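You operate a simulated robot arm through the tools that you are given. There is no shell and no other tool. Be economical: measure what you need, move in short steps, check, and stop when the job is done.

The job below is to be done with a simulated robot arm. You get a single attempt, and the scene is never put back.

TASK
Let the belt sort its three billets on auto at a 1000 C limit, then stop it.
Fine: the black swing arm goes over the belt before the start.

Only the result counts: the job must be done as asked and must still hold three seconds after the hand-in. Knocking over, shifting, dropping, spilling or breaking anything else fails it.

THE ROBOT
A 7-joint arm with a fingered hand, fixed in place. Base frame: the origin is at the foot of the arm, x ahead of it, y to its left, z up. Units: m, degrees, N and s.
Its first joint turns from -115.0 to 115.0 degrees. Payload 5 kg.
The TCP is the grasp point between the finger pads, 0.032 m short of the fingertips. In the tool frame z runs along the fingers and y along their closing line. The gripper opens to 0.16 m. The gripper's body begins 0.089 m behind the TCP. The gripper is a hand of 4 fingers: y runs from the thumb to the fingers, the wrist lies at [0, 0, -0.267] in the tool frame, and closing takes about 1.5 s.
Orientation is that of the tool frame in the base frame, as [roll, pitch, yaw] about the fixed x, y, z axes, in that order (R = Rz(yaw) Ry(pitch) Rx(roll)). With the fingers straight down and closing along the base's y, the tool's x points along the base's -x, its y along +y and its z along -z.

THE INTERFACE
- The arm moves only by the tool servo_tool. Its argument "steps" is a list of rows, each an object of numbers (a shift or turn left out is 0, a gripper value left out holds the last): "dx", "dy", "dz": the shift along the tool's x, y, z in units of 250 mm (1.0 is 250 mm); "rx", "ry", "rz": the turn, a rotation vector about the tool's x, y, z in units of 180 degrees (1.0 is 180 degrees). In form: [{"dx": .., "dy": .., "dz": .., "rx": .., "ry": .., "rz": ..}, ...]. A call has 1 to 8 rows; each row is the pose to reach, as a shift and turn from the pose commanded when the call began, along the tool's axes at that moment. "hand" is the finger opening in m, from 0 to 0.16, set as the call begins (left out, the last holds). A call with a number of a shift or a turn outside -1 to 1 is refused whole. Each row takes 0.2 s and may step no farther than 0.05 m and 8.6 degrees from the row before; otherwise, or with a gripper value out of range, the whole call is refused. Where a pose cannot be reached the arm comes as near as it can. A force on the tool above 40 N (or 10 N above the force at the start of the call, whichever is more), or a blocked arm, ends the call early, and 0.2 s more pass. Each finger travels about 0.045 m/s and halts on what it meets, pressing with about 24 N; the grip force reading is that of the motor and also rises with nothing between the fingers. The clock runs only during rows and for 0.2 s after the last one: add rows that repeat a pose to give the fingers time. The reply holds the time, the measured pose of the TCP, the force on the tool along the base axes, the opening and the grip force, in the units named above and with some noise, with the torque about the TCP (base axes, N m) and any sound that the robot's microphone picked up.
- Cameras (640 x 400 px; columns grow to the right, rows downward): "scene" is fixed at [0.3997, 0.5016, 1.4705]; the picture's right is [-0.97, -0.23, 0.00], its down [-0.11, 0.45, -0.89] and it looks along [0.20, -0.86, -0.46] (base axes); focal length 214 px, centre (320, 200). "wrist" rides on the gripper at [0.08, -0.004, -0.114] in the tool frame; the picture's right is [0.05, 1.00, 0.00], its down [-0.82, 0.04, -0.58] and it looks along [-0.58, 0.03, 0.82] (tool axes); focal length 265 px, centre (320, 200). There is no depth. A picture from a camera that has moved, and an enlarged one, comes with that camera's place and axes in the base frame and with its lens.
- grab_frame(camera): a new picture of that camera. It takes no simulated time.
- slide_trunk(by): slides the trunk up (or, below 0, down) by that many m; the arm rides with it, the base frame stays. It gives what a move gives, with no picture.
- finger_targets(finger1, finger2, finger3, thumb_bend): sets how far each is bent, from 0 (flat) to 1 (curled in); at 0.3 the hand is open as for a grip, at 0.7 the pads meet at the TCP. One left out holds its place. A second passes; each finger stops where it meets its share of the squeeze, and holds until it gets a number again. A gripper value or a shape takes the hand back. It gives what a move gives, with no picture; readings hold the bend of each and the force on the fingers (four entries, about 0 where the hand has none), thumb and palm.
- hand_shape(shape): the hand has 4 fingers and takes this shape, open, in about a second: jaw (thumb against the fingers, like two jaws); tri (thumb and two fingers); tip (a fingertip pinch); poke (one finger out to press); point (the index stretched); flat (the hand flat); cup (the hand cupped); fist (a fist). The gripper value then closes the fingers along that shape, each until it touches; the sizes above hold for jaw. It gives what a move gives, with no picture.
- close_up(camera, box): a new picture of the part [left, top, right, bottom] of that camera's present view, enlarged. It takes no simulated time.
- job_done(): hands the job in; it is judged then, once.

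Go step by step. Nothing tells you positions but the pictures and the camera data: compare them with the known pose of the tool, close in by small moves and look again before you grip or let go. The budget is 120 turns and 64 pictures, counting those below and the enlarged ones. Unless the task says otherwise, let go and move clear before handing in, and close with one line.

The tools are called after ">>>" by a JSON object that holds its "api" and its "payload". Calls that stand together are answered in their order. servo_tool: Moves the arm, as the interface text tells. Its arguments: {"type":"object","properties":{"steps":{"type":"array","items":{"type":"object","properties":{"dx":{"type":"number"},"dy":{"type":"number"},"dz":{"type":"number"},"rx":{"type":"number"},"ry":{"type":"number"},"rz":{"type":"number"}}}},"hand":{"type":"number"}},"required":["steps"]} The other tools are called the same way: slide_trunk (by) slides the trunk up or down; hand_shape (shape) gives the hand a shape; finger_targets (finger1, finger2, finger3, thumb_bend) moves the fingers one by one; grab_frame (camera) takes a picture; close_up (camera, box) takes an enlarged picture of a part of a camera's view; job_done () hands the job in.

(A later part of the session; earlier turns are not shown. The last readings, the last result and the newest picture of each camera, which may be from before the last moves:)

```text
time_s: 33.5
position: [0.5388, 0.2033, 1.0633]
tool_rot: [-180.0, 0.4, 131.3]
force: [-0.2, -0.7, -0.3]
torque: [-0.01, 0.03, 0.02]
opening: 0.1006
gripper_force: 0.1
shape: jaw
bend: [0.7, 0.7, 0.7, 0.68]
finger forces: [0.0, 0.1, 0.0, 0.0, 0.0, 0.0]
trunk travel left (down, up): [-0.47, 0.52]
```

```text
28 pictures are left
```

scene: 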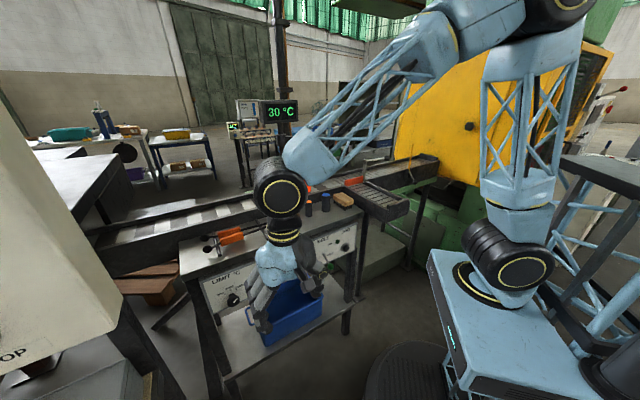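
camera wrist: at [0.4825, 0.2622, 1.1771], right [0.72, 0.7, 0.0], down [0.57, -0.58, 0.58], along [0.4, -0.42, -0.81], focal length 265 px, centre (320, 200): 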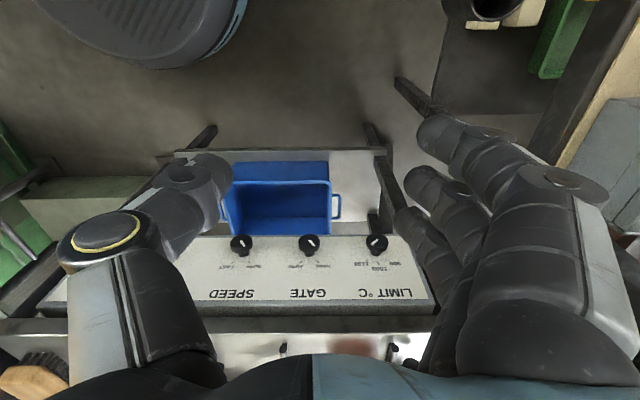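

The panel and knobs agree with my earlier estimates. I enlarge the knobs to judge their axis tilt and pointer directions.

>>> {"api": "close_up", "payload": {"camera": "wrist", "box": [220, 215, 440, 345]}}

>>> {"api": "close_up", "payload": {"camera": "scene", "box": [195, 255, 255, 325]}}

```text
2.91 times, centred on (330, 280) of wrist
camera zoom: at [0.4825, 0.2622, 1.1771], right [0.72, 0.7, 0.0], down [0.57, -0.58, 0.58], along [0.4, -0.42, -0.81], focal length 772 px, centre (291, -33)
```

zoom: 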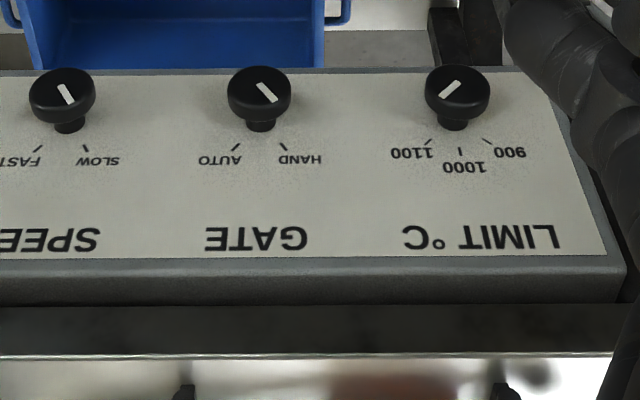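

```text
5.71 times, centred on (225, 290) of scene
camera zoom: at [0.3997, 0.5016, 1.4705], right [-0.97, -0.23, 0.0], down [-0.11, 0.45, -0.89], along [0.2, -0.86, -0.46], focal length 1226 px, centre (863, -314)
```

zoom: 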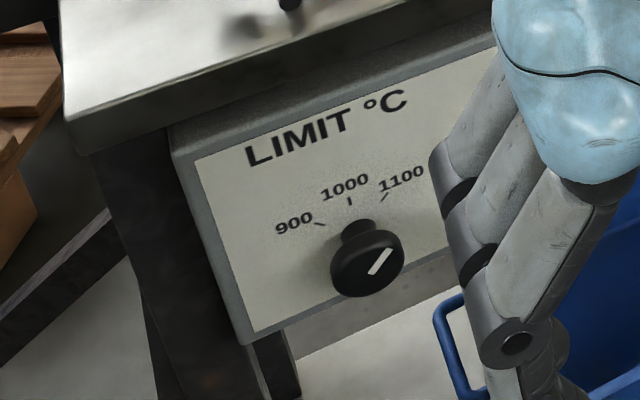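

The knob axes are practically horizontal, facing (-0.70, 0.72, 0). I pitch the hand forward 90 degrees to point into the panel.

>>> {"api": "servo_tool", "payload": {"steps": [{"ry": -0.045}, {"ry": -0.09}, {"ry": -0.135}, {"ry": -0.18}, {"ry": -0.225}, {"ry": -0.27}, {"ry": -0.315}, {"ry": -0.36}]}}

>>> {"api": "servo_tool", "payload": {"steps": [{"ry": -0.045}, {"ry": -0.09}, {"ry": -0.14}], "hand": 0.09}}

>>> {"api": "grab_frame", "payload": {"camera": "wrist"}}

```text
time_s: 35.3
position: [0.5376, 0.2051, 1.0638]
tool_rot: [-179.9, 65.0, 131.4]
force: [-1.5, 0.1, -0.8]
torque: [0.02, -0.01, 0.02]
opening: 0.1004
gripper_force: 0.0
shape: jaw
bend: [0.7, 0.7, 0.7, 0.68]
finger forces: [0.0, 0.0, 0.0, 0.0, 0.0, 0.0]
trunk travel left (down, up): [-0.47, 0.52]
```

```text
refused: row 3 steps farther than a row can; nothing moved
```

```text
25 pictures are left
camera wrist: at [0.4461, 0.305, 1.0388], right [0.74, 0.68, -0.05], down [-0.09, 0.16, 0.98], along [0.67, -0.72, 0.18], focal length 265 px, centre (320, 200)
```

wrist: 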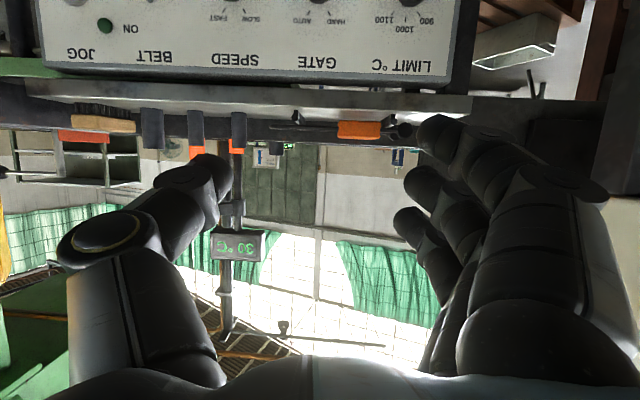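

The panel is at the top of the view. I finish the pitch to horizontal with a small heading correction, in the same spot.

>>> {"api": "servo_tool", "payload": {"steps": [{"ry": -0.045}, {"ry": -0.09}, {"ry": -0.137}], "hand": 0.09}}

>>> {"api": "servo_tool", "payload": {"steps": [{"rx": -0.015, "dx": 0.2}, {"rx": -0.015, "dx": 0.4}, {"rx": -0.015, "dx": 0.6}, {"rx": -0.015, "dx": 0.8}, {"rx": -0.015, "dx": 1.0}]}}

>>> {"api": "grab_frame", "payload": {"camera": "wrist"}}

```text
time_s: 36.1
position: [0.5386, 0.205, 1.0638]
tool_rot: [-171.3, 89.7, 140.1]
force: [-0.1, -0.8, -0.2]
torque: [-0.01, 0.04, 0.01]
opening: 0.0904
gripper_force: 0.1
shape: jaw
bend: [0.71, 0.71, 0.71, 0.7]
finger forces: [0.0, 0.0, 0.0, 0.0, 0.0, 0.0]
trunk travel left (down, up): [-0.47, 0.52]
```

```text
time_s: 37.3
position: [0.5412, 0.2039, 0.8145]
tool_rot: [174.1, 89.7, 128.3]
force: [-0.2, 0.6, -0.3]
torque: [0.01, -0.01, 0.01]
opening: 0.0909
gripper_force: 0.1
shape: jaw
bend: [0.71, 0.71, 0.71, 0.7]
finger forces: [0.1, 0.0, 0.1, 0.0, 0.1, 0.0]
trunk travel left (down, up): [-0.47, 0.52]
```

```text
24 pictures are left
camera wrist: at [0.4607, 0.2848, 0.7346], right [0.72, 0.69, -0.05], down [-0.37, 0.44, 0.82], along [0.59, -0.57, 0.57], focal length 265 px, centre (320, 200)
```

wrist: 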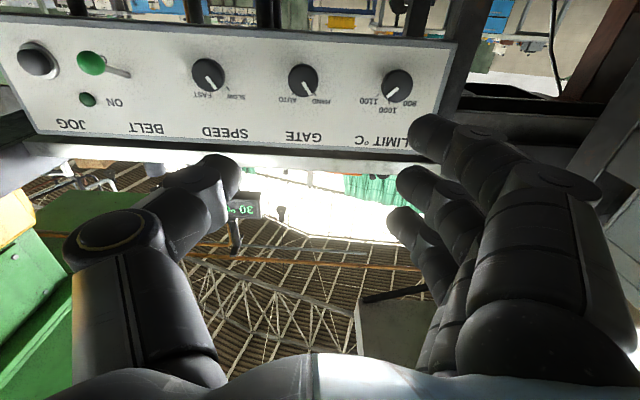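

The hand now points squarely at the panel. The LIMIT cap is at (0.812, 0.078, 0.807) and GATE at (0.716, -0.007, 0.807). I go to 8 cm in front of LIMIT.

>>> {"api": "servo_tool", "payload": {"steps": [{"dx": 0.01, "dy": 0.085, "dz": 0.16}, {"dx": 0.02, "dy": 0.17, "dz": 0.32}, {"dx": 0.03, "dy": 0.255, "dz": 0.48}, {"dx": 0.03, "dy": 0.34, "dz": 0.64}, {"dx": 0.03, "dy": 0.424, "dz": 0.798}], "hand": 0.08}}

>>> {"api": "grab_frame", "payload": {"camera": "wrist"}}

```text
time_s: 38.5
position: [0.7546, 0.1327, 0.8024]
tool_rot: [179.5, 89.6, 133.6]
force: [0.9, -0.1, -0.8]
torque: [0.01, 0.01, 0.01]
opening: 0.0807
gripper_force: 0.0
shape: jaw
bend: [0.72, 0.72, 0.72, 0.7]
finger forces: [0.0, 0.0, 0.1, 0.0, 0.1, 0.0]
trunk travel left (down, up): [-0.47, 0.52]
```

```text
23 pictures are left
camera wrist: at [0.6749, 0.213, 0.7235], right [0.72, 0.69, -0.05], down [-0.37, 0.44, 0.82], along [0.59, -0.57, 0.57], focal length 265 px, centre (320, 200)
```

wrist: 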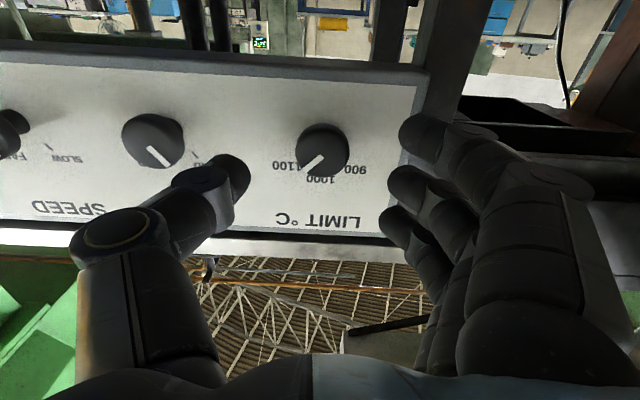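

LIMIT is well centred, about 7 cm ahead. I advance 6 cm and close on the cap.

>>> {"api": "servo_tool", "payload": {"steps": [{"dz": 0.1, "dx": -0.014}, {"dz": 0.18, "dx": -0.014}, {"dz": 0.24, "dx": -0.014}]}}

>>> {"api": "servo_tool", "payload": {"steps": [{"dz": 0}, {"dz": 0}, {"dz": 0}, {"dz": 0}, {"dz": 0}], "hand": 0.03}}

>>> {"api": "grab_frame", "payload": {"camera": "wrist"}}

```text
time_s: 39.3
position: [0.7954, 0.0914, 0.8066]
tool_rot: [179.4, 89.7, 133.6]
force: [0.5, 0.0, 0.5]
torque: [-0.02, 0.02, 0.0]
opening: 0.0806
gripper_force: 0.1
shape: jaw
bend: [0.72, 0.72, 0.72, 0.7]
finger forces: [0.0, 0.0, 0.0, 0.0, 0.0, 0.0]
trunk travel left (down, up): [-0.47, 0.52]
```

```text
time_s: 40.5
position: [0.7933, 0.0912, 0.8071]
tool_rot: [-177.2, 89.8, 136.8]
force: [0.0, -0.7, 0.7]
torque: [-0.04, 0.0, 0.02]
opening: 0.0221
gripper_force: 7.8
shape: jaw
bend: [0.65, 0.73, 0.72, 0.7]
finger forces: [0.1, 2.8, 2.1, 0.1, 5.3, 0.1]
trunk travel left (down, up): [-0.47, 0.52]
```

```text
22 pictures are left
camera wrist: at [0.713, 0.1714, 0.7273], right [0.72, 0.69, -0.05], down [-0.37, 0.44, 0.82], along [0.59, -0.57, 0.57], focal length 265 px, centre (320, 200)
```

wrist: 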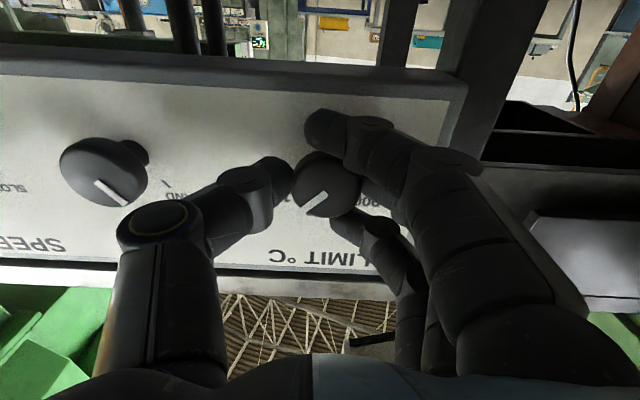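

The cap is gripped. I turn it 43 degrees counter-clockwise, as seen from the front.

>>> {"api": "servo_tool", "payload": {"steps": [{"rz": -0.042}, {"rz": -0.084}, {"rz": -0.126}, {"rz": -0.168}, {"rz": -0.21}, {"rz": -0.24}]}}

>>> {"api": "close_up", "payload": {"camera": "wrist", "box": [200, 80, 440, 300]}}

```text
time_s: 41.9
position: [0.7926, 0.0923, 0.8107]
tool_rot: [-90.4, 46.8, -136.1]
force: [3.9, -7.2, 19.9]
torque: [-0.24, -0.32, -0.16]
opening: 0.0198
gripper_force: 24.5
shape: jaw
bend: [0.68, 0.73, 0.71, 0.7]
finger forces: [0.0, 6.3, 10.6, 0.1, 24.8, 0.1]
trunk travel left (down, up): [-0.47, 0.52]
```

```text
1.82 times, centred on (320, 190) of wrist
camera zoom: at [0.6734, 0.1333, 0.7542], right [0.5, 0.48, -0.72], down [0.02, 0.82, 0.57], along [0.87, -0.3, 0.4], focal length 483 px, centre (320, 218)
```

zoom: 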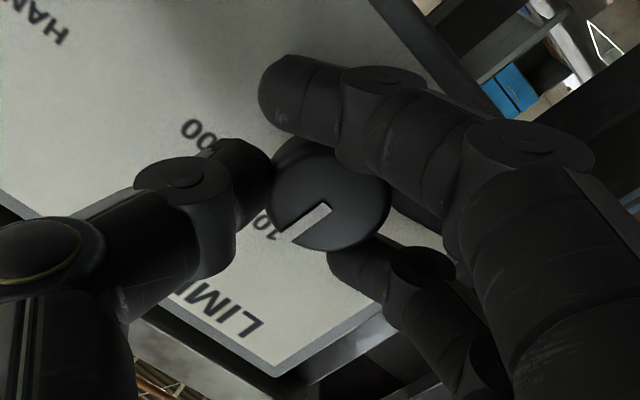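

The pointer now seems to face 1000. I open the hand and back off to verify.

>>> {"api": "servo_tool", "payload": {"steps": [{"dz": 0}, {"dz": 0}, {"dz": 0}, {"dz": 0}, {"dz": 0}], "hand": 0.08}}

>>> {"api": "servo_tool", "payload": {"steps": [{"dz": -0.15}, {"dz": -0.3}, {"dz": -0.4}]}}

>>> {"api": "grab_frame", "payload": {"camera": "wrist"}}

```text
time_s: 43.1
position: [0.7935, 0.0922, 0.8083]
tool_rot: [-90.5, 46.8, -136.5]
force: [-1.0, -0.4, 0.2]
torque: [-0.03, 0.02, -0.01]
opening: 0.0794
gripper_force: 0.1
shape: jaw
bend: [0.72, 0.72, 0.72, 0.7]
finger forces: [0.0, 0.0, 0.0, 0.1, 0.1, 0.0]
trunk travel left (down, up): [-0.47, 0.52]
```

```text
time_s: 43.9
position: [0.7217, 0.1638, 0.8092]
tool_rot: [-90.5, 46.9, -136.4]
force: [-0.6, 0.6, -0.6]
torque: [0.0, -0.01, 0.02]
opening: 0.0793
gripper_force: 0.0
shape: jaw
bend: [0.72, 0.72, 0.72, 0.7]
finger forces: [0.0, 0.0, 0.1, 0.1, 0.0, 0.0]
trunk travel left (down, up): [-0.47, 0.52]
```

```text
20 pictures are left
camera wrist: at [0.6029, 0.2062, 0.7536], right [0.5, 0.48, -0.72], down [0.03, 0.82, 0.57], along [0.87, -0.3, 0.4], focal length 265 px, centre (320, 200)
```

wrist: 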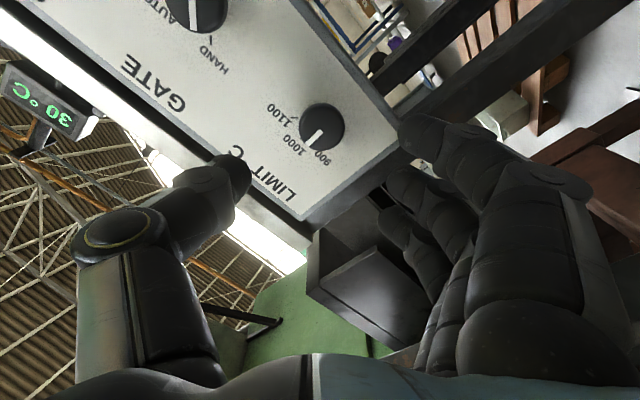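

I enlarge the LIMIT dial to read it.

>>> {"api": "close_up", "payload": {"camera": "wrist", "box": [250, 80, 370, 180]}}

>>> {"api": "close_up", "payload": {"camera": "scene", "box": [190, 245, 290, 325]}}

```text
4.00 times, centred on (310, 130) of wrist
camera zoom: at [0.6029, 0.2062, 0.7536], right [0.5, 0.48, -0.72], down [0.03, 0.82, 0.57], along [0.87, -0.3, 0.4], focal length 1062 px, centre (360, 480)
```

zoom: 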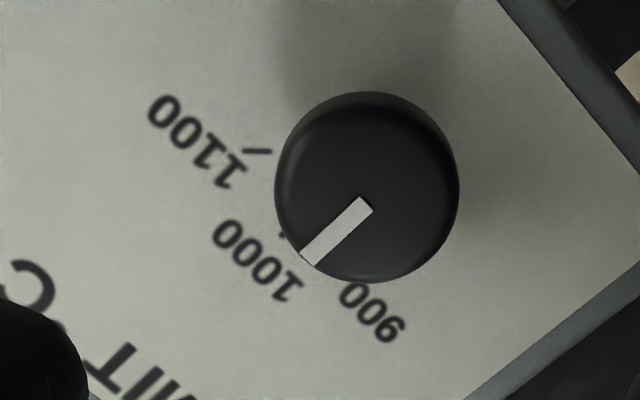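

```text
5.00 times, centred on (240, 285) of scene
camera zoom: at [0.3997, 0.5016, 1.4705], right [-0.97, -0.23, 0.0], down [-0.11, 0.45, -0.89], along [0.2, -0.86, -0.46], focal length 1072 px, centre (720, -225)
```

zoom: 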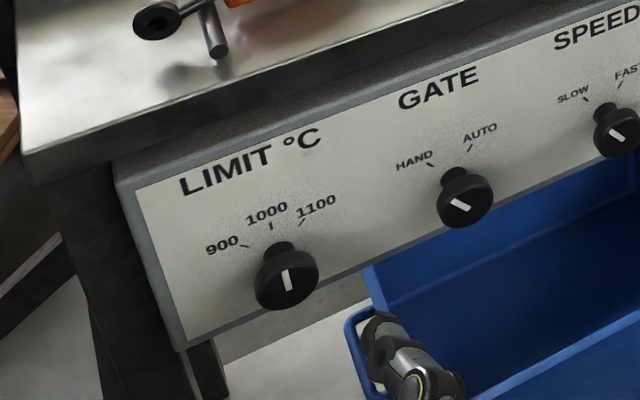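

LIMIT now reads 1000. I slide 12.6 cm sideways to GATE, keeping the hand's roll, and check the alignment.

>>> {"api": "servo_tool", "payload": {"steps": [{"dx": 0.115, "dy": -0.123}, {"dx": 0.23, "dy": -0.246}, {"dx": 0.344, "dy": -0.368}]}}

>>> {"api": "grab_frame", "payload": {"camera": "wrist"}}

```text
time_s: 44.7
position: [0.6335, 0.0751, 0.8087]
tool_rot: [-90.5, 46.8, -136.5]
force: [0.6, 0.2, -0.7]
torque: [-0.03, 0.04, 0.0]
opening: 0.0795
gripper_force: 0.0
shape: jaw
bend: [0.72, 0.72, 0.72, 0.7]
finger forces: [0.1, 0.0, 0.0, 0.0, 0.0, 0.1]
trunk travel left (down, up): [-0.47, 0.52]
```

```text
17 pictures are left
camera wrist: at [0.5146, 0.1171, 0.7538], right [0.49, 0.48, -0.72], down [0.02, 0.82, 0.57], along [0.87, -0.3, 0.39], focal length 265 px, centre (320, 200)
```

wrist: 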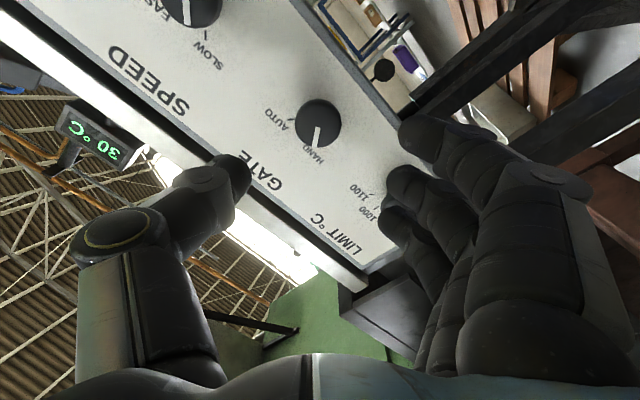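

GATE is centred within about 4 mm. I correct, advance 10 cm, then close.

>>> {"api": "servo_tool", "payload": {"steps": [{"dx": 0.01, "dy": -0.016, "dz": 0.14}, {"dx": 0.01, "dy": -0.016, "dz": 0.28}, {"dx": 0.01, "dy": -0.016, "dz": 0.4}]}}

>>> {"api": "servo_tool", "payload": {"steps": [{"dz": 0}, {"dz": 0}, {"dz": 0}, {"dz": 0}, {"dz": 0}], "hand": 0.02}}

>>> {"api": "servo_tool", "payload": {"steps": [{"rz": 0.043}, {"rz": 0.086}, {"rz": 0.129}, {"rz": 0.172}, {"rz": 0.215}, {"rz": 0.258}, {"rz": 0.301}, {"rz": 0.35}]}}

>>> {"api": "grab_frame", "payload": {"camera": "wrist"}}

```text
time_s: 45.5
position: [0.7009, 0.0037, 0.8117]
tool_rot: [-90.5, 46.8, -136.3]
force: [1.2, -0.6, -0.3]
torque: [0.04, -0.01, -0.01]
opening: 0.0797
gripper_force: 0.1
shape: jaw
bend: [0.72, 0.72, 0.72, 0.7]
finger forces: [0.1, 0.0, 0.0, 0.0, 0.0, 0.1]
trunk travel left (down, up): [-0.47, 0.52]
```

```text
time_s: 46.7
position: [0.699, 0.0038, 0.812]
tool_rot: [-90.4, 46.7, -136.4]
force: [0.0, 0.0, 1.0]
torque: [-0.02, -0.01, 0.05]
opening: 0.021
gripper_force: 8.4
shape: jaw
bend: [0.65, 0.73, 0.7, 0.7]
finger forces: [0.0, 3.1, 2.3, 0.0, 6.1, 0.1]
trunk travel left (down, up): [-0.47, 0.52]
```

```text
refused: row 8 steps farther than a row can; nothing moved
```

```text
16 pictures are left
camera wrist: at [0.5802, 0.0447, 0.7558], right [0.5, 0.48, -0.72], down [0.02, 0.82, 0.57], along [0.87, -0.3, 0.4], focal length 265 px, centre (320, 200)
```

wrist: 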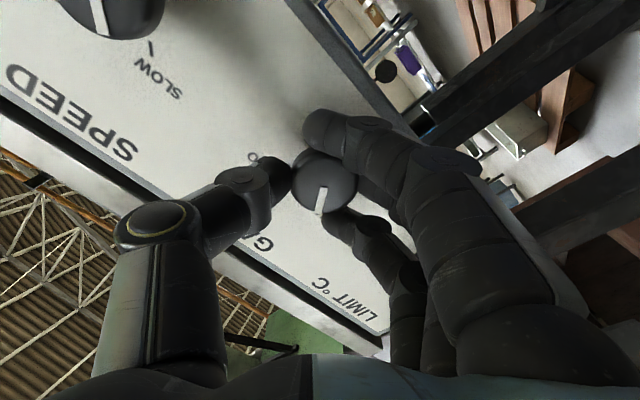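

The cap is gripped. I turn it about 63 degrees clockwise, as seen from the front.

>>> {"api": "servo_tool", "payload": {"steps": [{"rz": 0.044}, {"rz": 0.088}, {"rz": 0.132}, {"rz": 0.176}, {"rz": 0.22}, {"rz": 0.264}, {"rz": 0.308}, {"rz": 0.35}]}}

>>> {"api": "servo_tool", "payload": {"steps": [{"dz": 0}, {"dz": 0}, {"dz": 0}, {"dz": 0}, {"dz": 0}], "hand": 0.08}}

>>> {"api": "servo_tool", "payload": {"steps": [{"dz": -0.15}, {"dz": -0.3}, {"dz": -0.4}]}}

>>> {"api": "grab_frame", "payload": {"camera": "wrist"}}

```text
time_s: 48.2
position: [0.7034, 0.0145, 0.8342]
tool_rot: [104.7, 75.3, 56.5]
force: [-23.7, -21.1, 5.6]
torque: [-0.49, 0.37, -0.79]
opening: 0.0174
gripper_force: 23.5
shape: jaw
bend: [0.7, 0.75, 0.72, 0.7]
finger forces: [1.4, 0.0, 0.1, 0.1, 25.7, 0.0]
trunk travel left (down, up): [-0.47, 0.52]
stopped in row 7: the force on the tool passed its limit at 42 N (the readings are from after the stop); the commanded pose is now the measured one
```

```text
time_s: 49.4
position: [0.7057, 0.0184, 0.8315]
tool_rot: [105.7, 75.3, 57.8]
force: [-0.1, 0.1, -0.4]
torque: [0.03, 0.01, -0.01]
opening: 0.0793
gripper_force: 0.0
shape: jaw
bend: [0.72, 0.72, 0.72, 0.7]
finger forces: [0.1, 0.0, 0.1, 0.0, 0.1, 0.0]
trunk travel left (down, up): [-0.47, 0.52]
```

```text
time_s: 50.2
position: [0.6382, 0.093, 0.8365]
tool_rot: [105.4, 75.5, 57.3]
force: [0.7, -0.5, -0.4]
torque: [0.0, -0.02, 0.0]
opening: 0.0793
gripper_force: 0.1
shape: jaw
bend: [0.72, 0.72, 0.72, 0.7]
finger forces: [0.0, 0.1, 0.1, 0.0, 0.1, 0.0]
trunk travel left (down, up): [-0.47, 0.52]
```

```text
15 pictures are left
camera wrist: at [0.5698, 0.1912, 0.7658], right [0.73, 0.65, 0.19], down [-0.47, 0.28, 0.84], along [0.49, -0.7, 0.51], focal length 265 px, centre (320, 200)
```

wrist: 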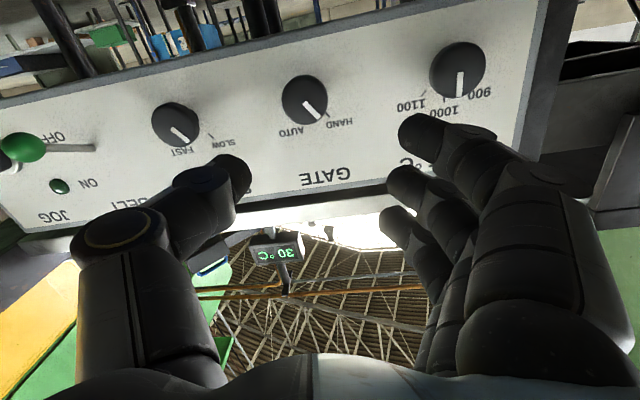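

The force limit stopped the turn and the hand slid off. I check where the GATE and SPEED pointers are.

>>> {"api": "close_up", "payload": {"camera": "wrist", "box": [130, 30, 510, 200]}}

```text
1.68 times, centred on (320, 115) of wrist
camera zoom: at [0.5698, 0.1912, 0.7658], right [0.73, 0.65, 0.19], down [-0.47, 0.28, 0.84], along [0.49, -0.7, 0.51], focal length 447 px, centre (320, 343)
```

zoom: 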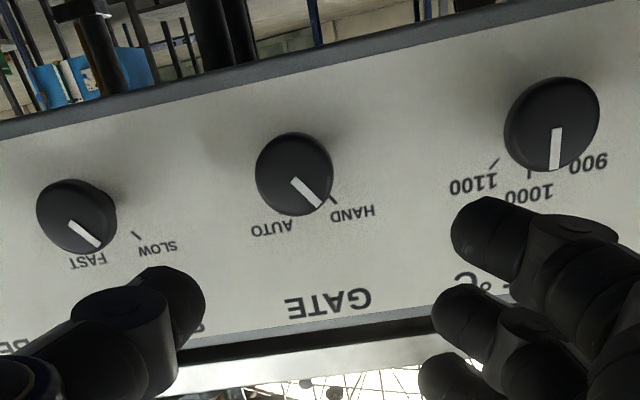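

GATE is still on HAND because the grip was about 7 mm off-axis. The axis works out to be under (0.709, 0.002, 0.808), so I reorient the hand first and read its pose.

>>> {"api": "servo_tool", "payload": {"steps": [{"rx": -0.015, "ry": -0.0181}]}}

>>> {"api": "servo_tool", "payload": {"steps": [{"rz": -0.043}, {"rz": -0.086}, {"rz": -0.129}, {"rz": -0.172}, {"rz": -0.215}, {"rz": -0.25}]}}

```text
time_s: 50.6
position: [0.6392, 0.0947, 0.8404]
tool_rot: [92.6, 75.0, 46.6]
force: [-0.3, -0.4, 0.8]
torque: [0.0, 0.0, 0.03]
opening: 0.0793
gripper_force: 0.0
shape: jaw
bend: [0.72, 0.72, 0.72, 0.7]
finger forces: [0.0, 0.0, 0.1, 0.1, 0.1, 0.0]
trunk travel left (down, up): [-0.47, 0.52]
```

```text
time_s: 52.0
position: [0.6393, 0.0892, 0.8365]
tool_rot: [-90.0, 59.0, -135.6]
force: [0.3, 0.6, -0.5]
torque: [0.01, 0.02, 0.01]
opening: 0.0794
gripper_force: 0.0
shape: jaw
bend: [0.72, 0.72, 0.72, 0.7]
finger forces: [0.1, 0.0, 0.0, 0.1, 0.0, 0.0]
trunk travel left (down, up): [-0.47, 0.52]
```

The orientation is now exact. I align on the GATE axis and advance.

>>> {"api": "servo_tool", "payload": {"steps": [{"dx": 0.12, "dy": 0.021, "dz": 0.073}, {"dx": 0.12, "dy": 0.021, "dz": 0.2}, {"dx": 0.12, "dy": 0.021, "dz": 0.33}, {"dx": 0.12, "dy": 0.021, "dz": 0.43}, {"dx": 0.12, "dy": 0.021, "dz": 0.43}]}}

>>> {"api": "grab_frame", "payload": {"camera": "wrist"}}

```text
time_s: 53.0
position: [0.6995, 0.0788, 0.8247]
tool_rot: [-104.3, 65.3, -146.7]
force: [-0.7, 0.4, 0.0]
torque: [0.0, 0.01, -0.01]
opening: 0.0797
gripper_force: 0.0
shape: jaw
bend: [0.72, 0.72, 0.72, 0.7]
finger forces: [0.0, 0.1, 0.0, 0.0, 0.1, 0.0]
trunk travel left (down, up): [-0.47, 0.52]
stopped in row 4: the arm was blocked; the commanded pose is now the measured one
```

```text
13 pictures are left
camera wrist: at [0.5875, 0.1363, 0.765], right [0.58, 0.68, -0.45], down [-0.1, 0.61, 0.78], along [0.81, -0.41, 0.43], focal length 265 px, centre (320, 200)
```

wrist: 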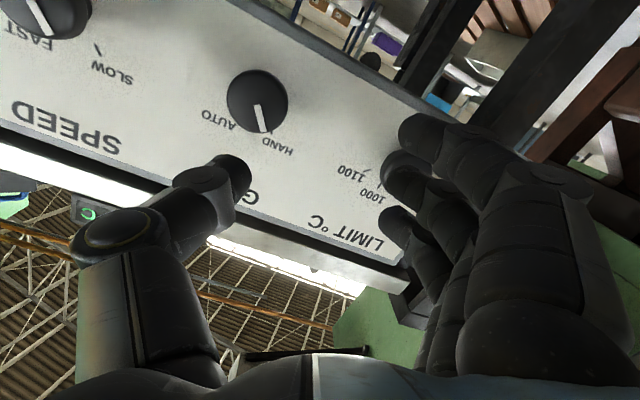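

The arm reported it was blocked, with no force on the tool. I look at the whole arm.

>>> {"api": "grab_frame", "payload": {"camera": "scene"}}

```text
12 pictures are left
```

scene: 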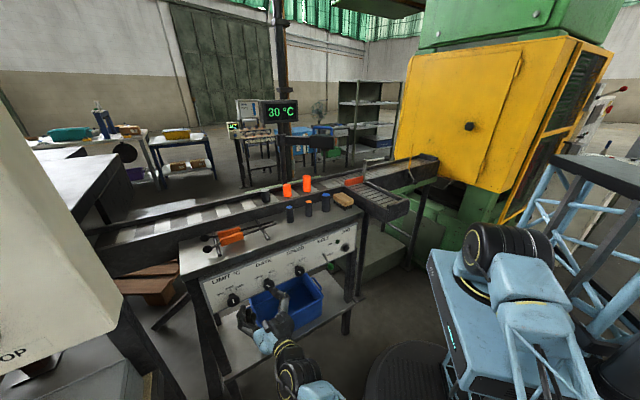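

The third billet has gone dark, so the billets cool with time and I should be brisk. The forearm is cramped with the shoulder this low, so I back off, fix the tilt and raise the trunk.

>>> {"api": "servo_tool", "payload": {"steps": [{"dz": -0.18}, {"dz": -0.32, "rx": 0.0243, "ry": -0.0251}]}}

>>> {"api": "slide_trunk", "payload": {"by": 0.2}}

```text
time_s: 53.6
position: [0.6412, 0.1359, 0.8327]
tool_rot: [-89.9, 65.7, -135.6]
force: [0.4, 0.0, -0.1]
torque: [-0.02, -0.03, 0.01]
opening: 0.0798
gripper_force: 0.0
shape: jaw
bend: [0.72, 0.72, 0.72, 0.7]
finger forces: [0.0, 0.0, 0.1, 0.1, 0.0, 0.0]
trunk travel left (down, up): [-0.47, 0.52]
```

```text
time_s: 55.8
position: [0.6418, 0.1366, 1.0328]
tool_rot: [-90.1, 65.7, -135.8]
force: [-0.9, 0.5, 0.7]
torque: [-0.03, 0.0, 0.0]
opening: 0.0796
gripper_force: 0.1
shape: jaw
bend: [0.72, 0.72, 0.72, 0.7]
finger forces: [0.1, 0.0, 0.1, 0.0, 0.0, 0.0]
trunk travel left (down, up): [-0.67, 0.32]
```

I lower the hand back to the GATE axis, stopping 9 cm short.

>>> {"api": "servo_tool", "payload": {"steps": [{"dx": 0.179, "dy": 0.041, "dz": 0.04}, {"dx": 0.358, "dy": 0.082, "dz": 0.08}, {"dx": 0.536, "dy": 0.122, "dz": 0.12}, {"dx": 0.715, "dy": 0.163, "dz": 0.16}, {"dx": 0.894, "dy": 0.204, "dz": 0.2}, {"dx": 0.894, "dy": 0.204, "dz": 0.2}]}}

>>> {"api": "servo_tool", "payload": {"steps": [{"dz": 0.13}, {"dz": 0.26}, {"dz": 0.36}, {"dz": 0.36}]}}

```text
time_s: 56.6
position: [0.6385, 0.1779, 0.9234]
tool_rot: [-114.1, 70.9, -157.3]
force: [-0.1, 0.5, 0.3]
torque: [0.01, 0.04, 0.01]
opening: 0.0796
gripper_force: 0.1
shape: jaw
bend: [0.72, 0.72, 0.72, 0.7]
finger forces: [0.1, 0.0, 0.0, 0.0, 0.1, 0.1]
trunk travel left (down, up): [-0.67, 0.32]
stopped in row 4: the arm was blocked; the commanded pose is now the measured one
```

```text
time_s: 57.8
position: [0.6983, 0.1696, 0.927]
tool_rot: [-131.4, 72.7, -172.4]
force: [0.6, -1.0, 0.2]
torque: [0.0, -0.01, 0.01]
opening: 0.0797
gripper_force: 0.0
shape: jaw
bend: [0.72, 0.72, 0.72, 0.7]
finger forces: [0.0, 0.0, 0.1, 0.0, 0.0, 0.1]
trunk travel left (down, up): [-0.67, 0.32]
stopped in row 4: the arm was blocked; the commanded pose is now the measured one
```

The arm is at a joint limit in this posture. I go back to the easy tool-down pose, to re-approach the way that worked before.

>>> {"api": "servo_tool", "payload": {"steps": [{"dz": -0.15, "ry": 0.04}, {"dz": -0.3, "ry": 0.085}, {"dz": -0.45, "ry": 0.13}, {"dz": -0.5, "ry": 0.175}, {"dz": -0.5, "ry": 0.22}, {"dz": -0.5, "ry": 0.265}, {"dz": -0.5, "ry": 0.31}, {"dz": -0.5, "ry": 0.355}]}}

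>>> {"api": "servo_tool", "payload": {"steps": [{"ry": 0.04, "dz": -0.1}, {"ry": 0.08, "dz": -0.2}]}}

```text
time_s: 59.6
position: [0.6091, 0.2498, 0.9491]
tool_rot: [-166.4, 14.0, 143.8]
force: [-0.5, -0.6, -0.5]
torque: [0.05, 0.04, 0.04]
opening: 0.0796
gripper_force: 0.0
shape: jaw
bend: [0.72, 0.72, 0.72, 0.7]
finger forces: [0.1, 0.1, 0.1, 0.0, 0.0, 0.0]
trunk travel left (down, up): [-0.67, 0.32]
```

```text
time_s: 60.2
position: [0.6045, 0.2676, 0.9996]
tool_rot: [-166.9, 0.0, 140.5]
force: [0.1, 0.6, 0.3]
torque: [0.02, 0.03, 0.02]
opening: 0.0798
gripper_force: 0.1
shape: jaw
bend: [0.72, 0.72, 0.72, 0.7]
finger forces: [0.0, 0.1, 0.1, 0.0, 0.1, 0.1]
trunk travel left (down, up): [-0.67, 0.32]
```

I straighten the hand, raise it, and bring the trunk back to the height that worked.

>>> {"api": "servo_tool", "payload": {"steps": [{"rx": -0.036, "rz": 0.018, "dz": -0.18, "dx": 0.05}, {"rx": -0.072, "rz": 0.036, "dz": -0.36, "dx": 0.1}, {"rx": -0.072, "rz": 0.036, "dz": -0.54, "dx": 0.15}, {"rx": -0.072, "rz": 0.036, "dz": -0.72, "dx": 0.15}, {"rx": -0.072, "rz": 0.036, "dz": -0.9, "dx": 0.15}]}}

>>> {"api": "slide_trunk", "payload": {"by": -0.2}}

>>> {"api": "servo_tool", "payload": {"steps": [{"ry": -0.045}, {"ry": -0.09}, {"ry": -0.135}, {"ry": -0.18}, {"ry": -0.225}, {"ry": -0.27}, {"ry": -0.315}, {"ry": -0.36}]}}

>>> {"api": "servo_tool", "payload": {"steps": [{"ry": -0.045}, {"ry": -0.09}, {"ry": -0.137}]}}

```text
time_s: 61.4
position: [0.6106, 0.3354, 1.2168]
tool_rot: [-179.9, 1.0, 134.0]
force: [-1.3, -0.2, 0.5]
torque: [0.0, -0.02, 0.0]
opening: 0.0798
gripper_force: 0.1
shape: jaw
bend: [0.72, 0.72, 0.72, 0.7]
finger forces: [0.1, 0.1, 0.0, 0.0, 0.0, 0.0]
trunk travel left (down, up): [-0.67, 0.32]
```

```text
time_s: 63.6
position: [0.6103, 0.3349, 1.0153]
tool_rot: [-179.9, 0.9, 134.0]
force: [-0.5, -0.3, -0.1]
torque: [0.0, -0.03, -0.01]
opening: 0.0795
gripper_force: 0.0
shape: jaw
bend: [0.72, 0.72, 0.72, 0.7]
finger forces: [0.1, 0.1, 0.0, 0.0, 0.0, 0.0]
trunk travel left (down, up): [-0.47, 0.52]
```

```text
time_s: 65.4
position: [0.6125, 0.335, 1.0163]
tool_rot: [-179.8, 65.9, 134.2]
force: [0.1, 1.0, 0.5]
torque: [-0.02, -0.01, -0.01]
opening: 0.0798
gripper_force: 0.1
shape: jaw
bend: [0.72, 0.72, 0.72, 0.7]
finger forces: [0.0, 0.0, 0.0, 0.0, 0.0, 0.0]
trunk travel left (down, up): [-0.47, 0.52]
```

```text
time_s: 66.2
position: [0.6103, 0.3353, 1.0155]
tool_rot: [-7.5, 89.5, -53.5]
force: [1.0, 0.2, 0.9]
torque: [-0.05, 0.03, 0.01]
opening: 0.0798
gripper_force: 0.2
shape: jaw
bend: [0.72, 0.72, 0.72, 0.7]
finger forces: [0.1, 0.1, 0.0, 0.1, 0.1, 0.0]
trunk travel left (down, up): [-0.47, 0.52]
```

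The hand points at the panel again. I bring it in front of GATE at a distance, then pre-rotate it so that the whole 62-degree turn stays on the comfortable side.

>>> {"api": "servo_tool", "payload": {"steps": [{"dx": 0.15, "dy": -0.115, "dz": 0.05}, {"dx": 0.3, "dy": -0.23, "dz": 0.1}, {"dx": 0.45, "dy": -0.345, "dz": 0.15}, {"dx": 0.6, "dy": -0.46, "dz": 0.2}, {"dx": 0.75, "dy": -0.575, "dz": 0.25}, {"dx": 0.83, "dy": -0.644, "dz": 0.32}]}}

>>> {"api": "servo_tool", "payload": {"steps": [{"rz": -0.046}, {"rz": -0.092}, {"rz": -0.138}, {"rz": -0.184}, {"rz": -0.23}, {"rz": -0.276}, {"rz": -0.322}, {"rz": -0.368}]}}

>>> {"api": "servo_tool", "payload": {"steps": [{"rz": -0.04}]}}

>>> {"api": "grab_frame", "payload": {"camera": "wrist"}}

```text
time_s: 67.6
position: [0.5521, 0.1632, 0.8062]
tool_rot: [-4.3, 89.6, -50.3]
force: [0.4, 0.5, 0.1]
torque: [-0.01, 0.01, 0.0]
opening: 0.0798
gripper_force: 0.2
shape: jaw
bend: [0.72, 0.72, 0.72, 0.7]
finger forces: [0.0, 0.1, 0.0, 0.1, 0.0, 0.1]
trunk travel left (down, up): [-0.47, 0.52]
```

```text
time_s: 69.4
position: [0.5508, 0.1644, 0.809]
tool_rot: [-89.5, 23.5, -135.9]
force: [0.8, -0.1, -1.2]
torque: [-0.02, -0.02, 0.0]
opening: 0.0797
gripper_force: 0.1
shape: jaw
bend: [0.72, 0.72, 0.72, 0.7]
finger forces: [0.0, 0.0, 0.1, 0.0, 0.0, 0.0]
trunk travel left (down, up): [-0.47, 0.52]
```

```text
time_s: 69.8
position: [0.5506, 0.1642, 0.8102]
tool_rot: [-89.7, 16.3, -136.0]
force: [-0.1, 0.4, -0.6]
torque: [0.0, 0.03, -0.02]
opening: 0.0799
gripper_force: 0.1
shape: jaw
bend: [0.72, 0.72, 0.72, 0.7]
finger forces: [0.0, 0.0, 0.1, 0.0, 0.1, 0.0]
trunk travel left (down, up): [-0.47, 0.52]
```

```text
11 pictures are left
camera wrist: at [0.4166, 0.1921, 0.7895], right [0.17, 0.16, -0.97], down [0.17, 0.97, 0.19], along [0.97, -0.2, 0.14], focal length 265 px, centre (320, 200)
```

wrist: 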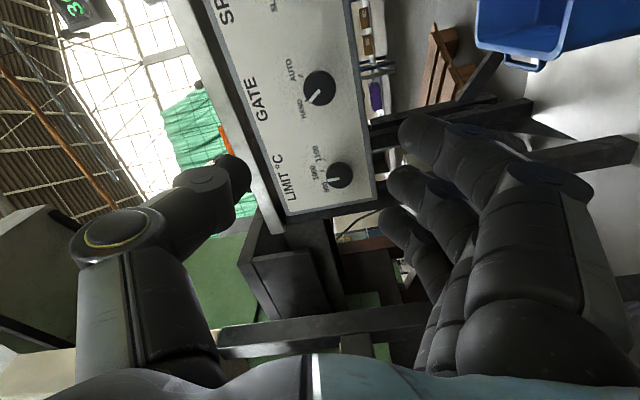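

I am well aligned on the GATE axis. I advance 22.5 cm to the cap.

>>> {"api": "servo_tool", "payload": {"steps": [{"dz": 0.18}, {"dz": 0.36}, {"dz": 0.54}, {"dz": 0.7}, {"dz": 0.82}, {"dz": 0.9}]}}

>>> {"api": "servo_tool", "payload": {"steps": [{"dz": 0}, {"dz": 0}, {"dz": 0}, {"dz": 0}, {"dz": 0}, {"dz": 0}], "hand": 0.0}}

>>> {"api": "grab_frame", "payload": {"camera": "wrist"}}

```text
time_s: 71.2
position: [0.708, 0.0044, 0.8115]
tool_rot: [-89.6, 16.5, -135.9]
force: [-0.2, -0.3, -0.4]
torque: [0.05, -0.02, -0.02]
opening: 0.0798
gripper_force: 0.0
shape: jaw
bend: [0.72, 0.72, 0.72, 0.7]
finger forces: [0.0, 0.0, 0.0, 0.0, 0.0, 0.1]
trunk travel left (down, up): [-0.47, 0.52]
```

```text
time_s: 72.6
position: [0.7073, 0.0038, 0.8125]
tool_rot: [-89.6, 16.6, -135.9]
force: [-0.9, -1.5, 4.7]
torque: [0.05, -0.09, -0.01]
opening: 0.0195
gripper_force: 24.2
shape: jaw
bend: [0.7, 0.73, 0.68, 0.7]
finger forces: [7.1, 8.8, 0.1, 0.1, 19.9, 0.0]
trunk travel left (down, up): [-0.47, 0.52]
```

```text
10 pictures are left
camera wrist: at [0.573, 0.0313, 0.7923], right [0.17, 0.16, -0.97], down [0.17, 0.97, 0.19], along [0.97, -0.2, 0.14], focal length 265 px, centre (320, 200)
```

wrist: 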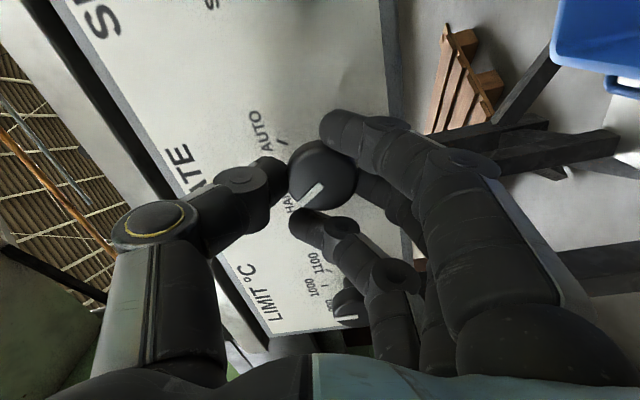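

The cap is firmly gripped. I turn it 63 degrees clockwise now.

>>> {"api": "servo_tool", "payload": {"steps": [{"rz": 0.044}, {"rz": 0.088}, {"rz": 0.132}, {"rz": 0.176}, {"rz": 0.22}, {"rz": 0.264}, {"rz": 0.308}, {"rz": 0.352}]}}

>>> {"api": "close_up", "payload": {"camera": "wrist", "box": [180, 80, 480, 280]}}

```text
time_s: 74.4
position: [0.706, 0.0014, 0.8119]
tool_rot: [-87.7, 80.0, -133.8]
force: [-10.4, -3.9, 17.8]
torque: [-0.21, -0.28, -0.19]
opening: 0.0191
gripper_force: 23.5
shape: jaw
bend: [0.71, 0.73, 0.68, 0.7]
finger forces: [0.2, 10.2, 0.0, 0.0, 22.1, 0.0]
trunk travel left (down, up): [-0.47, 0.52]
```

```text
2.00 times, centred on (330, 180) of wrist
camera zoom: at [0.6151, 0.0705, 0.7311], right [0.7, 0.67, -0.22], down [-0.27, 0.55, 0.79], along [0.66, -0.5, 0.57], focal length 531 px, centre (300, 240)
```

zoom: 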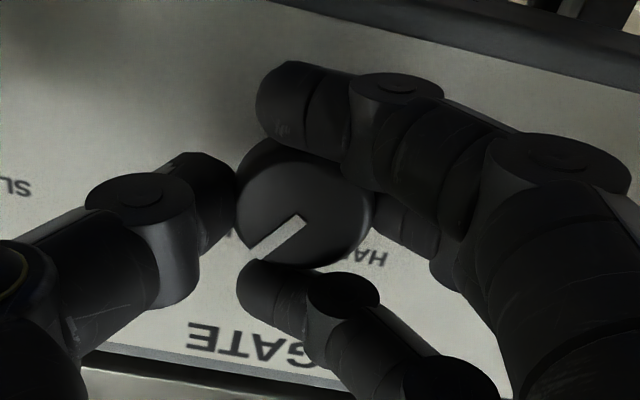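

The pointer has turned to AUTO. I release, back away and verify.

>>> {"api": "servo_tool", "payload": {"steps": [{"dz": 0}, {"dz": 0}, {"dz": 0}, {"dz": 0}, {"dz": 0}], "hand": 0.08}}

>>> {"api": "servo_tool", "payload": {"steps": [{"dz": -0.15}, {"dz": -0.3}, {"dz": -0.45}, {"dz": -0.6}]}}

>>> {"api": "close_up", "payload": {"camera": "wrist", "box": [0, 0, 500, 200]}}

```text
time_s: 75.6
position: [0.7073, 0.0015, 0.8082]
tool_rot: [-88.0, 79.9, -134.1]
force: [-0.2, 0.7, 0.0]
torque: [-0.01, 0.02, 0.0]
opening: 0.0793
gripper_force: 0.2
shape: jaw
bend: [0.72, 0.72, 0.72, 0.7]
finger forces: [0.0, 0.0, 0.1, 0.0, 0.0, 0.1]
trunk travel left (down, up): [-0.47, 0.52]
```

```text
time_s: 76.6
position: [0.6047, 0.1095, 0.8078]
tool_rot: [-88.0, 79.9, -134.2]
force: [1.2, -0.4, 0.8]
torque: [-0.02, 0.02, -0.01]
opening: 0.0795
gripper_force: 0.0
shape: jaw
bend: [0.72, 0.72, 0.72, 0.7]
finger forces: [0.0, 0.1, 0.0, 0.1, 0.0, 0.0]
trunk travel left (down, up): [-0.47, 0.52]
```

```text
1.28 times, centred on (250, 100) of wrist
camera zoom: at [0.5122, 0.1796, 0.7284], right [0.7, 0.68, -0.23], down [-0.27, 0.55, 0.79], along [0.66, -0.49, 0.57], focal length 340 px, centre (410, 328)
```

zoom: 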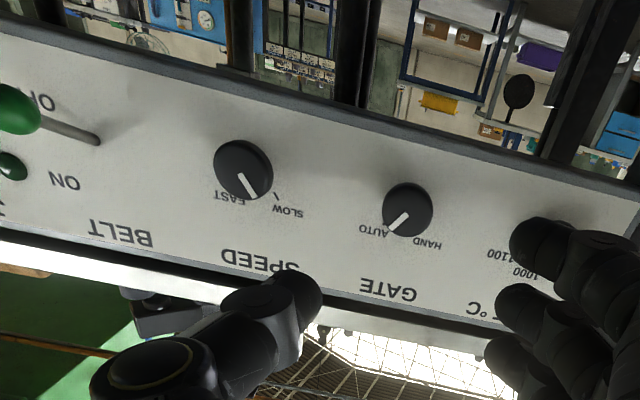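

GATE reads AUTO and SPEED is untouched on SLOW. The lever ball is at about (0.517, -0.157, 0.796), tipped down to OFF. It needs a tool-down grip, so I raise the hand and straighten it downward.

>>> {"api": "servo_tool", "payload": {"steps": [{"dz": -0.15}, {"dz": -0.3, "dx": -0.1, "ry": 0.04}, {"dz": -0.3, "dx": -0.28, "ry": 0.085}, {"dz": -0.3, "dx": -0.46, "ry": 0.13}, {"dz": -0.3, "dx": -0.64, "ry": 0.175}, {"dz": -0.3, "dx": -0.82, "ry": 0.22}, {"dz": -0.3, "dx": -0.95, "ry": 0.265}, {"dz": -0.3, "dx": -1.0, "ry": 0.31}]}}

>>> {"api": "servo_tool", "payload": {"steps": [{"ry": 0.045}, {"ry": 0.09}, {"ry": 0.135}, {"ry": 0.18}]}}

```text
time_s: 78.4
position: [0.5791, 0.1945, 1.0582]
tool_rot: [-167.7, 33.9, 140.9]
force: [-0.4, -0.1, 3.3]
torque: [0.28, 0.05, 0.05]
opening: 0.0795
gripper_force: 0.0
shape: jaw
bend: [0.72, 0.72, 0.72, 0.7]
finger forces: [0.0, 0.0, 0.0, 0.0, 0.0, 0.1]
trunk travel left (down, up): [-0.47, 0.52]
```

```text
time_s: 79.4
position: [0.5825, 0.1972, 1.0548]
tool_rot: [-170.0, 2.0, 134.3]
force: [-0.4, -0.3, 0.3]
torque: [0.04, 0.04, -0.01]
opening: 0.0794
gripper_force: 0.0
shape: jaw
bend: [0.72, 0.72, 0.72, 0.7]
finger forces: [0.0, 0.0, 0.0, 0.0, 0.1, 0.0]
trunk travel left (down, up): [-0.47, 0.52]
```

I level the hand and move it to above and slightly in front of the BELT lever.

>>> {"api": "servo_tool", "payload": {"steps": [{"rx": -0.028, "ry": 0.006}, {"rx": -0.056, "ry": 0.011}]}}

>>> {"api": "servo_tool", "payload": {"steps": [{"dy": -0.17, "dx": -0.09}, {"dy": -0.34, "dx": -0.18}, {"dy": -0.51, "dx": -0.27}, {"dy": -0.68, "dx": -0.36}, {"dy": -0.85, "dx": -0.45}, {"dy": -1.0, "dx": -0.53}]}}

>>> {"api": "servo_tool", "payload": {"steps": [{"dy": -0.1, "dx": -0.1, "dz": 0.1}, {"dy": -0.176, "dx": -0.17, "dz": 0.2}]}}

>>> {"api": "grab_frame", "payload": {"camera": "wrist"}}

```text
time_s: 80.0
position: [0.5817, 0.1957, 1.0551]
tool_rot: [179.9, 0.1, 134.1]
force: [0.6, -0.1, 0.2]
torque: [0.04, -0.01, 0.0]
opening: 0.0792
gripper_force: 0.0
shape: jaw
bend: [0.72, 0.72, 0.72, 0.7]
finger forces: [0.0, 0.0, 0.0, 0.0, 0.0, 0.1]
trunk travel left (down, up): [-0.47, 0.52]
```

```text
time_s: 81.4
position: [0.4964, -0.0736, 1.0534]
tool_rot: [-180.0, 0.2, 134.1]
force: [0.7, -0.7, -1.1]
torque: [0.01, -0.04, -0.01]
opening: 0.0795
gripper_force: 0.0
shape: jaw
bend: [0.72, 0.72, 0.72, 0.7]
finger forces: [0.0, 0.0, 0.0, 0.0, 0.0, 0.1]
trunk travel left (down, up): [-0.47, 0.52]
```

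```text
time_s: 82.0
position: [0.4951, -0.1333, 1.0026]
tool_rot: [-179.9, 0.1, 134.1]
force: [-0.8, -0.2, -1.0]
torque: [0.01, 0.01, 0.01]
opening: 0.0794
gripper_force: 0.0
shape: jaw
bend: [0.72, 0.72, 0.72, 0.7]
finger forces: [0.0, 0.0, 0.0, 0.1, 0.0, 0.0]
trunk travel left (down, up): [-0.47, 0.52]
```

```text
7 pictures are left
camera wrist: at [0.437, -0.0777, 1.1167], right [0.68, 0.73, 0.0], down [0.6, -0.55, 0.58], along [0.42, -0.4, -0.81], focal length 265 px, centre (320, 200)
```

wrist: 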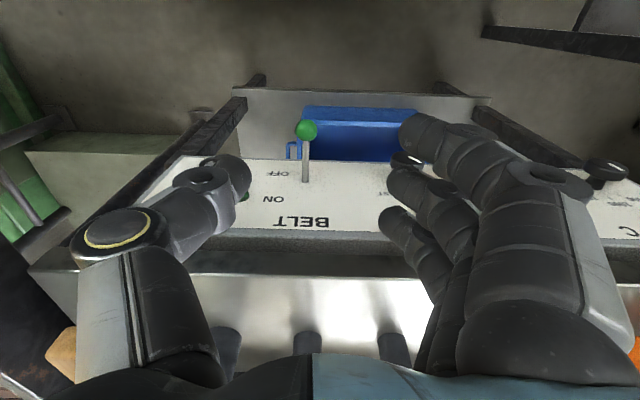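

The ball is at about u = 0.245, so I shift 16 mm toward -u and 37 mm toward the panel. I descend halfway and check again.

>>> {"api": "servo_tool", "payload": {"steps": [{"dy": -0.064, "dx": -0.149}, {"dy": -0.064, "dx": -0.149, "dz": 0.15}, {"dy": -0.064, "dx": -0.149, "dz": 0.3}, {"dy": -0.064, "dx": -0.149, "dz": 0.45}]}}

>>> {"api": "grab_frame", "payload": {"camera": "wrist"}}

```text
time_s: 83.0
position: [0.5083, -0.1731, 0.8942]
tool_rot: [-180.0, 0.1, 134.0]
force: [-0.6, -0.8, -0.2]
torque: [-0.01, -0.04, 0.01]
opening: 0.0795
gripper_force: 0.2
shape: jaw
bend: [0.72, 0.72, 0.72, 0.7]
finger forces: [0.0, 0.0, 0.0, 0.0, 0.1, 0.0]
trunk travel left (down, up): [-0.47, 0.52]
```

```text
6 pictures are left
camera wrist: at [0.4504, -0.1166, 1.0069], right [0.68, 0.73, 0.0], down [0.6, -0.55, 0.58], along [0.42, -0.4, -0.82], focal length 265 px, centre (320, 200)
```

wrist: 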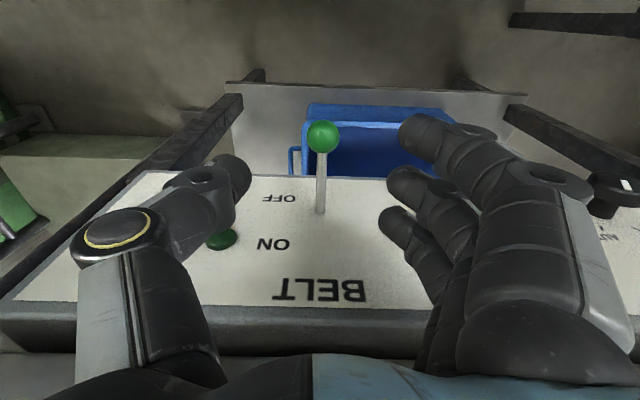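

The lever is centred between thumb and fingers, with the ball at a height of about 0.80. I descend 9 cm and close on it.

>>> {"api": "servo_tool", "payload": {"steps": [{"dz": 0.13, "dy": 0.01}, {"dz": 0.26, "dy": 0.01}, {"dz": 0.36, "dy": 0.01}]}}

>>> {"api": "servo_tool", "payload": {"steps": [{"dz": 0}, {"dz": 0}, {"dz": 0}, {"dz": 0}, {"dz": 0}, {"dz": 0}], "hand": 0.0}}

>>> {"api": "grab_frame", "payload": {"camera": "wrist"}}

```text
time_s: 83.8
position: [0.5092, -0.1692, 0.8037]
tool_rot: [-180.0, 0.1, 134.2]
force: [0.8, 0.2, 0.0]
torque: [0.02, -0.02, -0.01]
opening: 0.0794
gripper_force: 0.0
shape: jaw
bend: [0.72, 0.72, 0.72, 0.7]
finger forces: [0.0, 0.0, 0.1, 0.1, 0.0, 0.0]
trunk travel left (down, up): [-0.47, 0.52]
```

```text
time_s: 85.2
position: [0.5065, -0.1702, 0.803]
tool_rot: [-179.8, 0.1, 134.0]
force: [-9.2, -5.6, -3.4]
torque: [-0.04, 0.1, -0.01]
opening: 0.0018
gripper_force: 24.1
shape: jaw
bend: [0.68, 0.71, 0.68, 0.72]
finger forces: [0.1, 6.7, 1.1, 0.0, 17.6, 0.1]
trunk travel left (down, up): [-0.47, 0.52]
```

```text
5 pictures are left
camera wrist: at [0.4495, -0.1144, 0.9166], right [0.68, 0.73, 0.0], down [0.6, -0.56, 0.58], along [0.42, -0.4, -0.82], focal length 265 px, centre (320, 200)
```

wrist: 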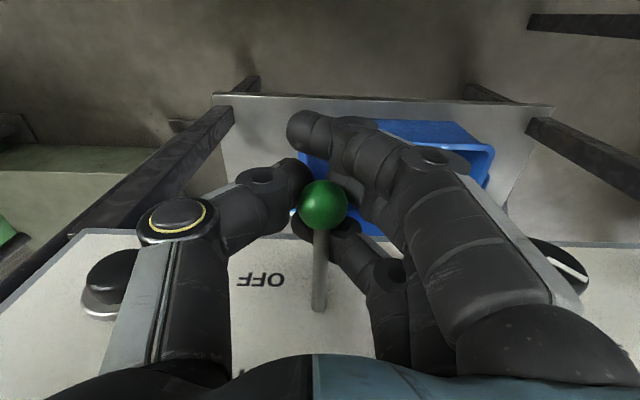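

The pinch sits just under the ball. I lift the lever about 7 cm to ON.

>>> {"api": "servo_tool", "payload": {"steps": [{"dz": -0.08, "dx": 0.015}, {"dz": -0.16, "dx": 0.02}, {"dz": -0.22, "dx": 0.01}, {"dz": -0.28, "dx": 0.0}]}}

>>> {"api": "close_up", "payload": {"camera": "scene", "box": [220, 90, 440, 290]}}

```text
time_s: 85.9
position: [0.5026, -0.1681, 0.8475]
tool_rot: [-179.6, -0.6, 134.1]
force: [-1.7, -0.1, -28.2]
torque: [0.35, 0.38, 0.15]
opening: 0.0
gripper_force: 24.0
shape: jaw
bend: [0.68, 0.71, 0.6, 0.71]
finger forces: [0.0, 5.6, 12.8, 0.0, 16.1, 0.1]
trunk travel left (down, up): [-0.47, 0.52]
stopped in row 3: the force on the tool passed its limit at 49 N (the readings are from after the stop); the commanded pose is now the measured one
```

```text
2.00 times, centred on (330, 190) of scene
camera zoom: at [0.3997, 0.5016, 1.4705], right [-0.97, -0.23, 0.0], down [-0.11, 0.45, -0.89], along [0.2, -0.86, -0.46], focal length 429 px, centre (300, 220)
```

zoom: 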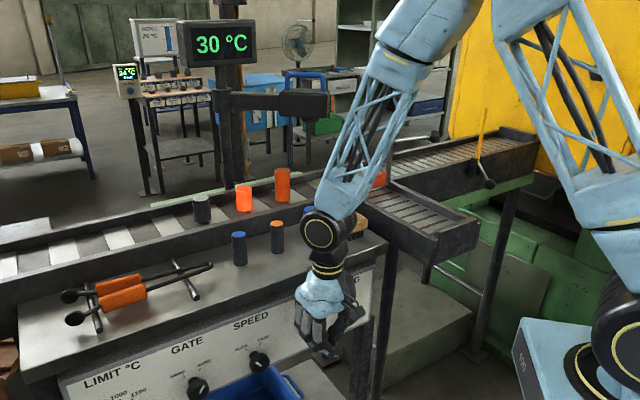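

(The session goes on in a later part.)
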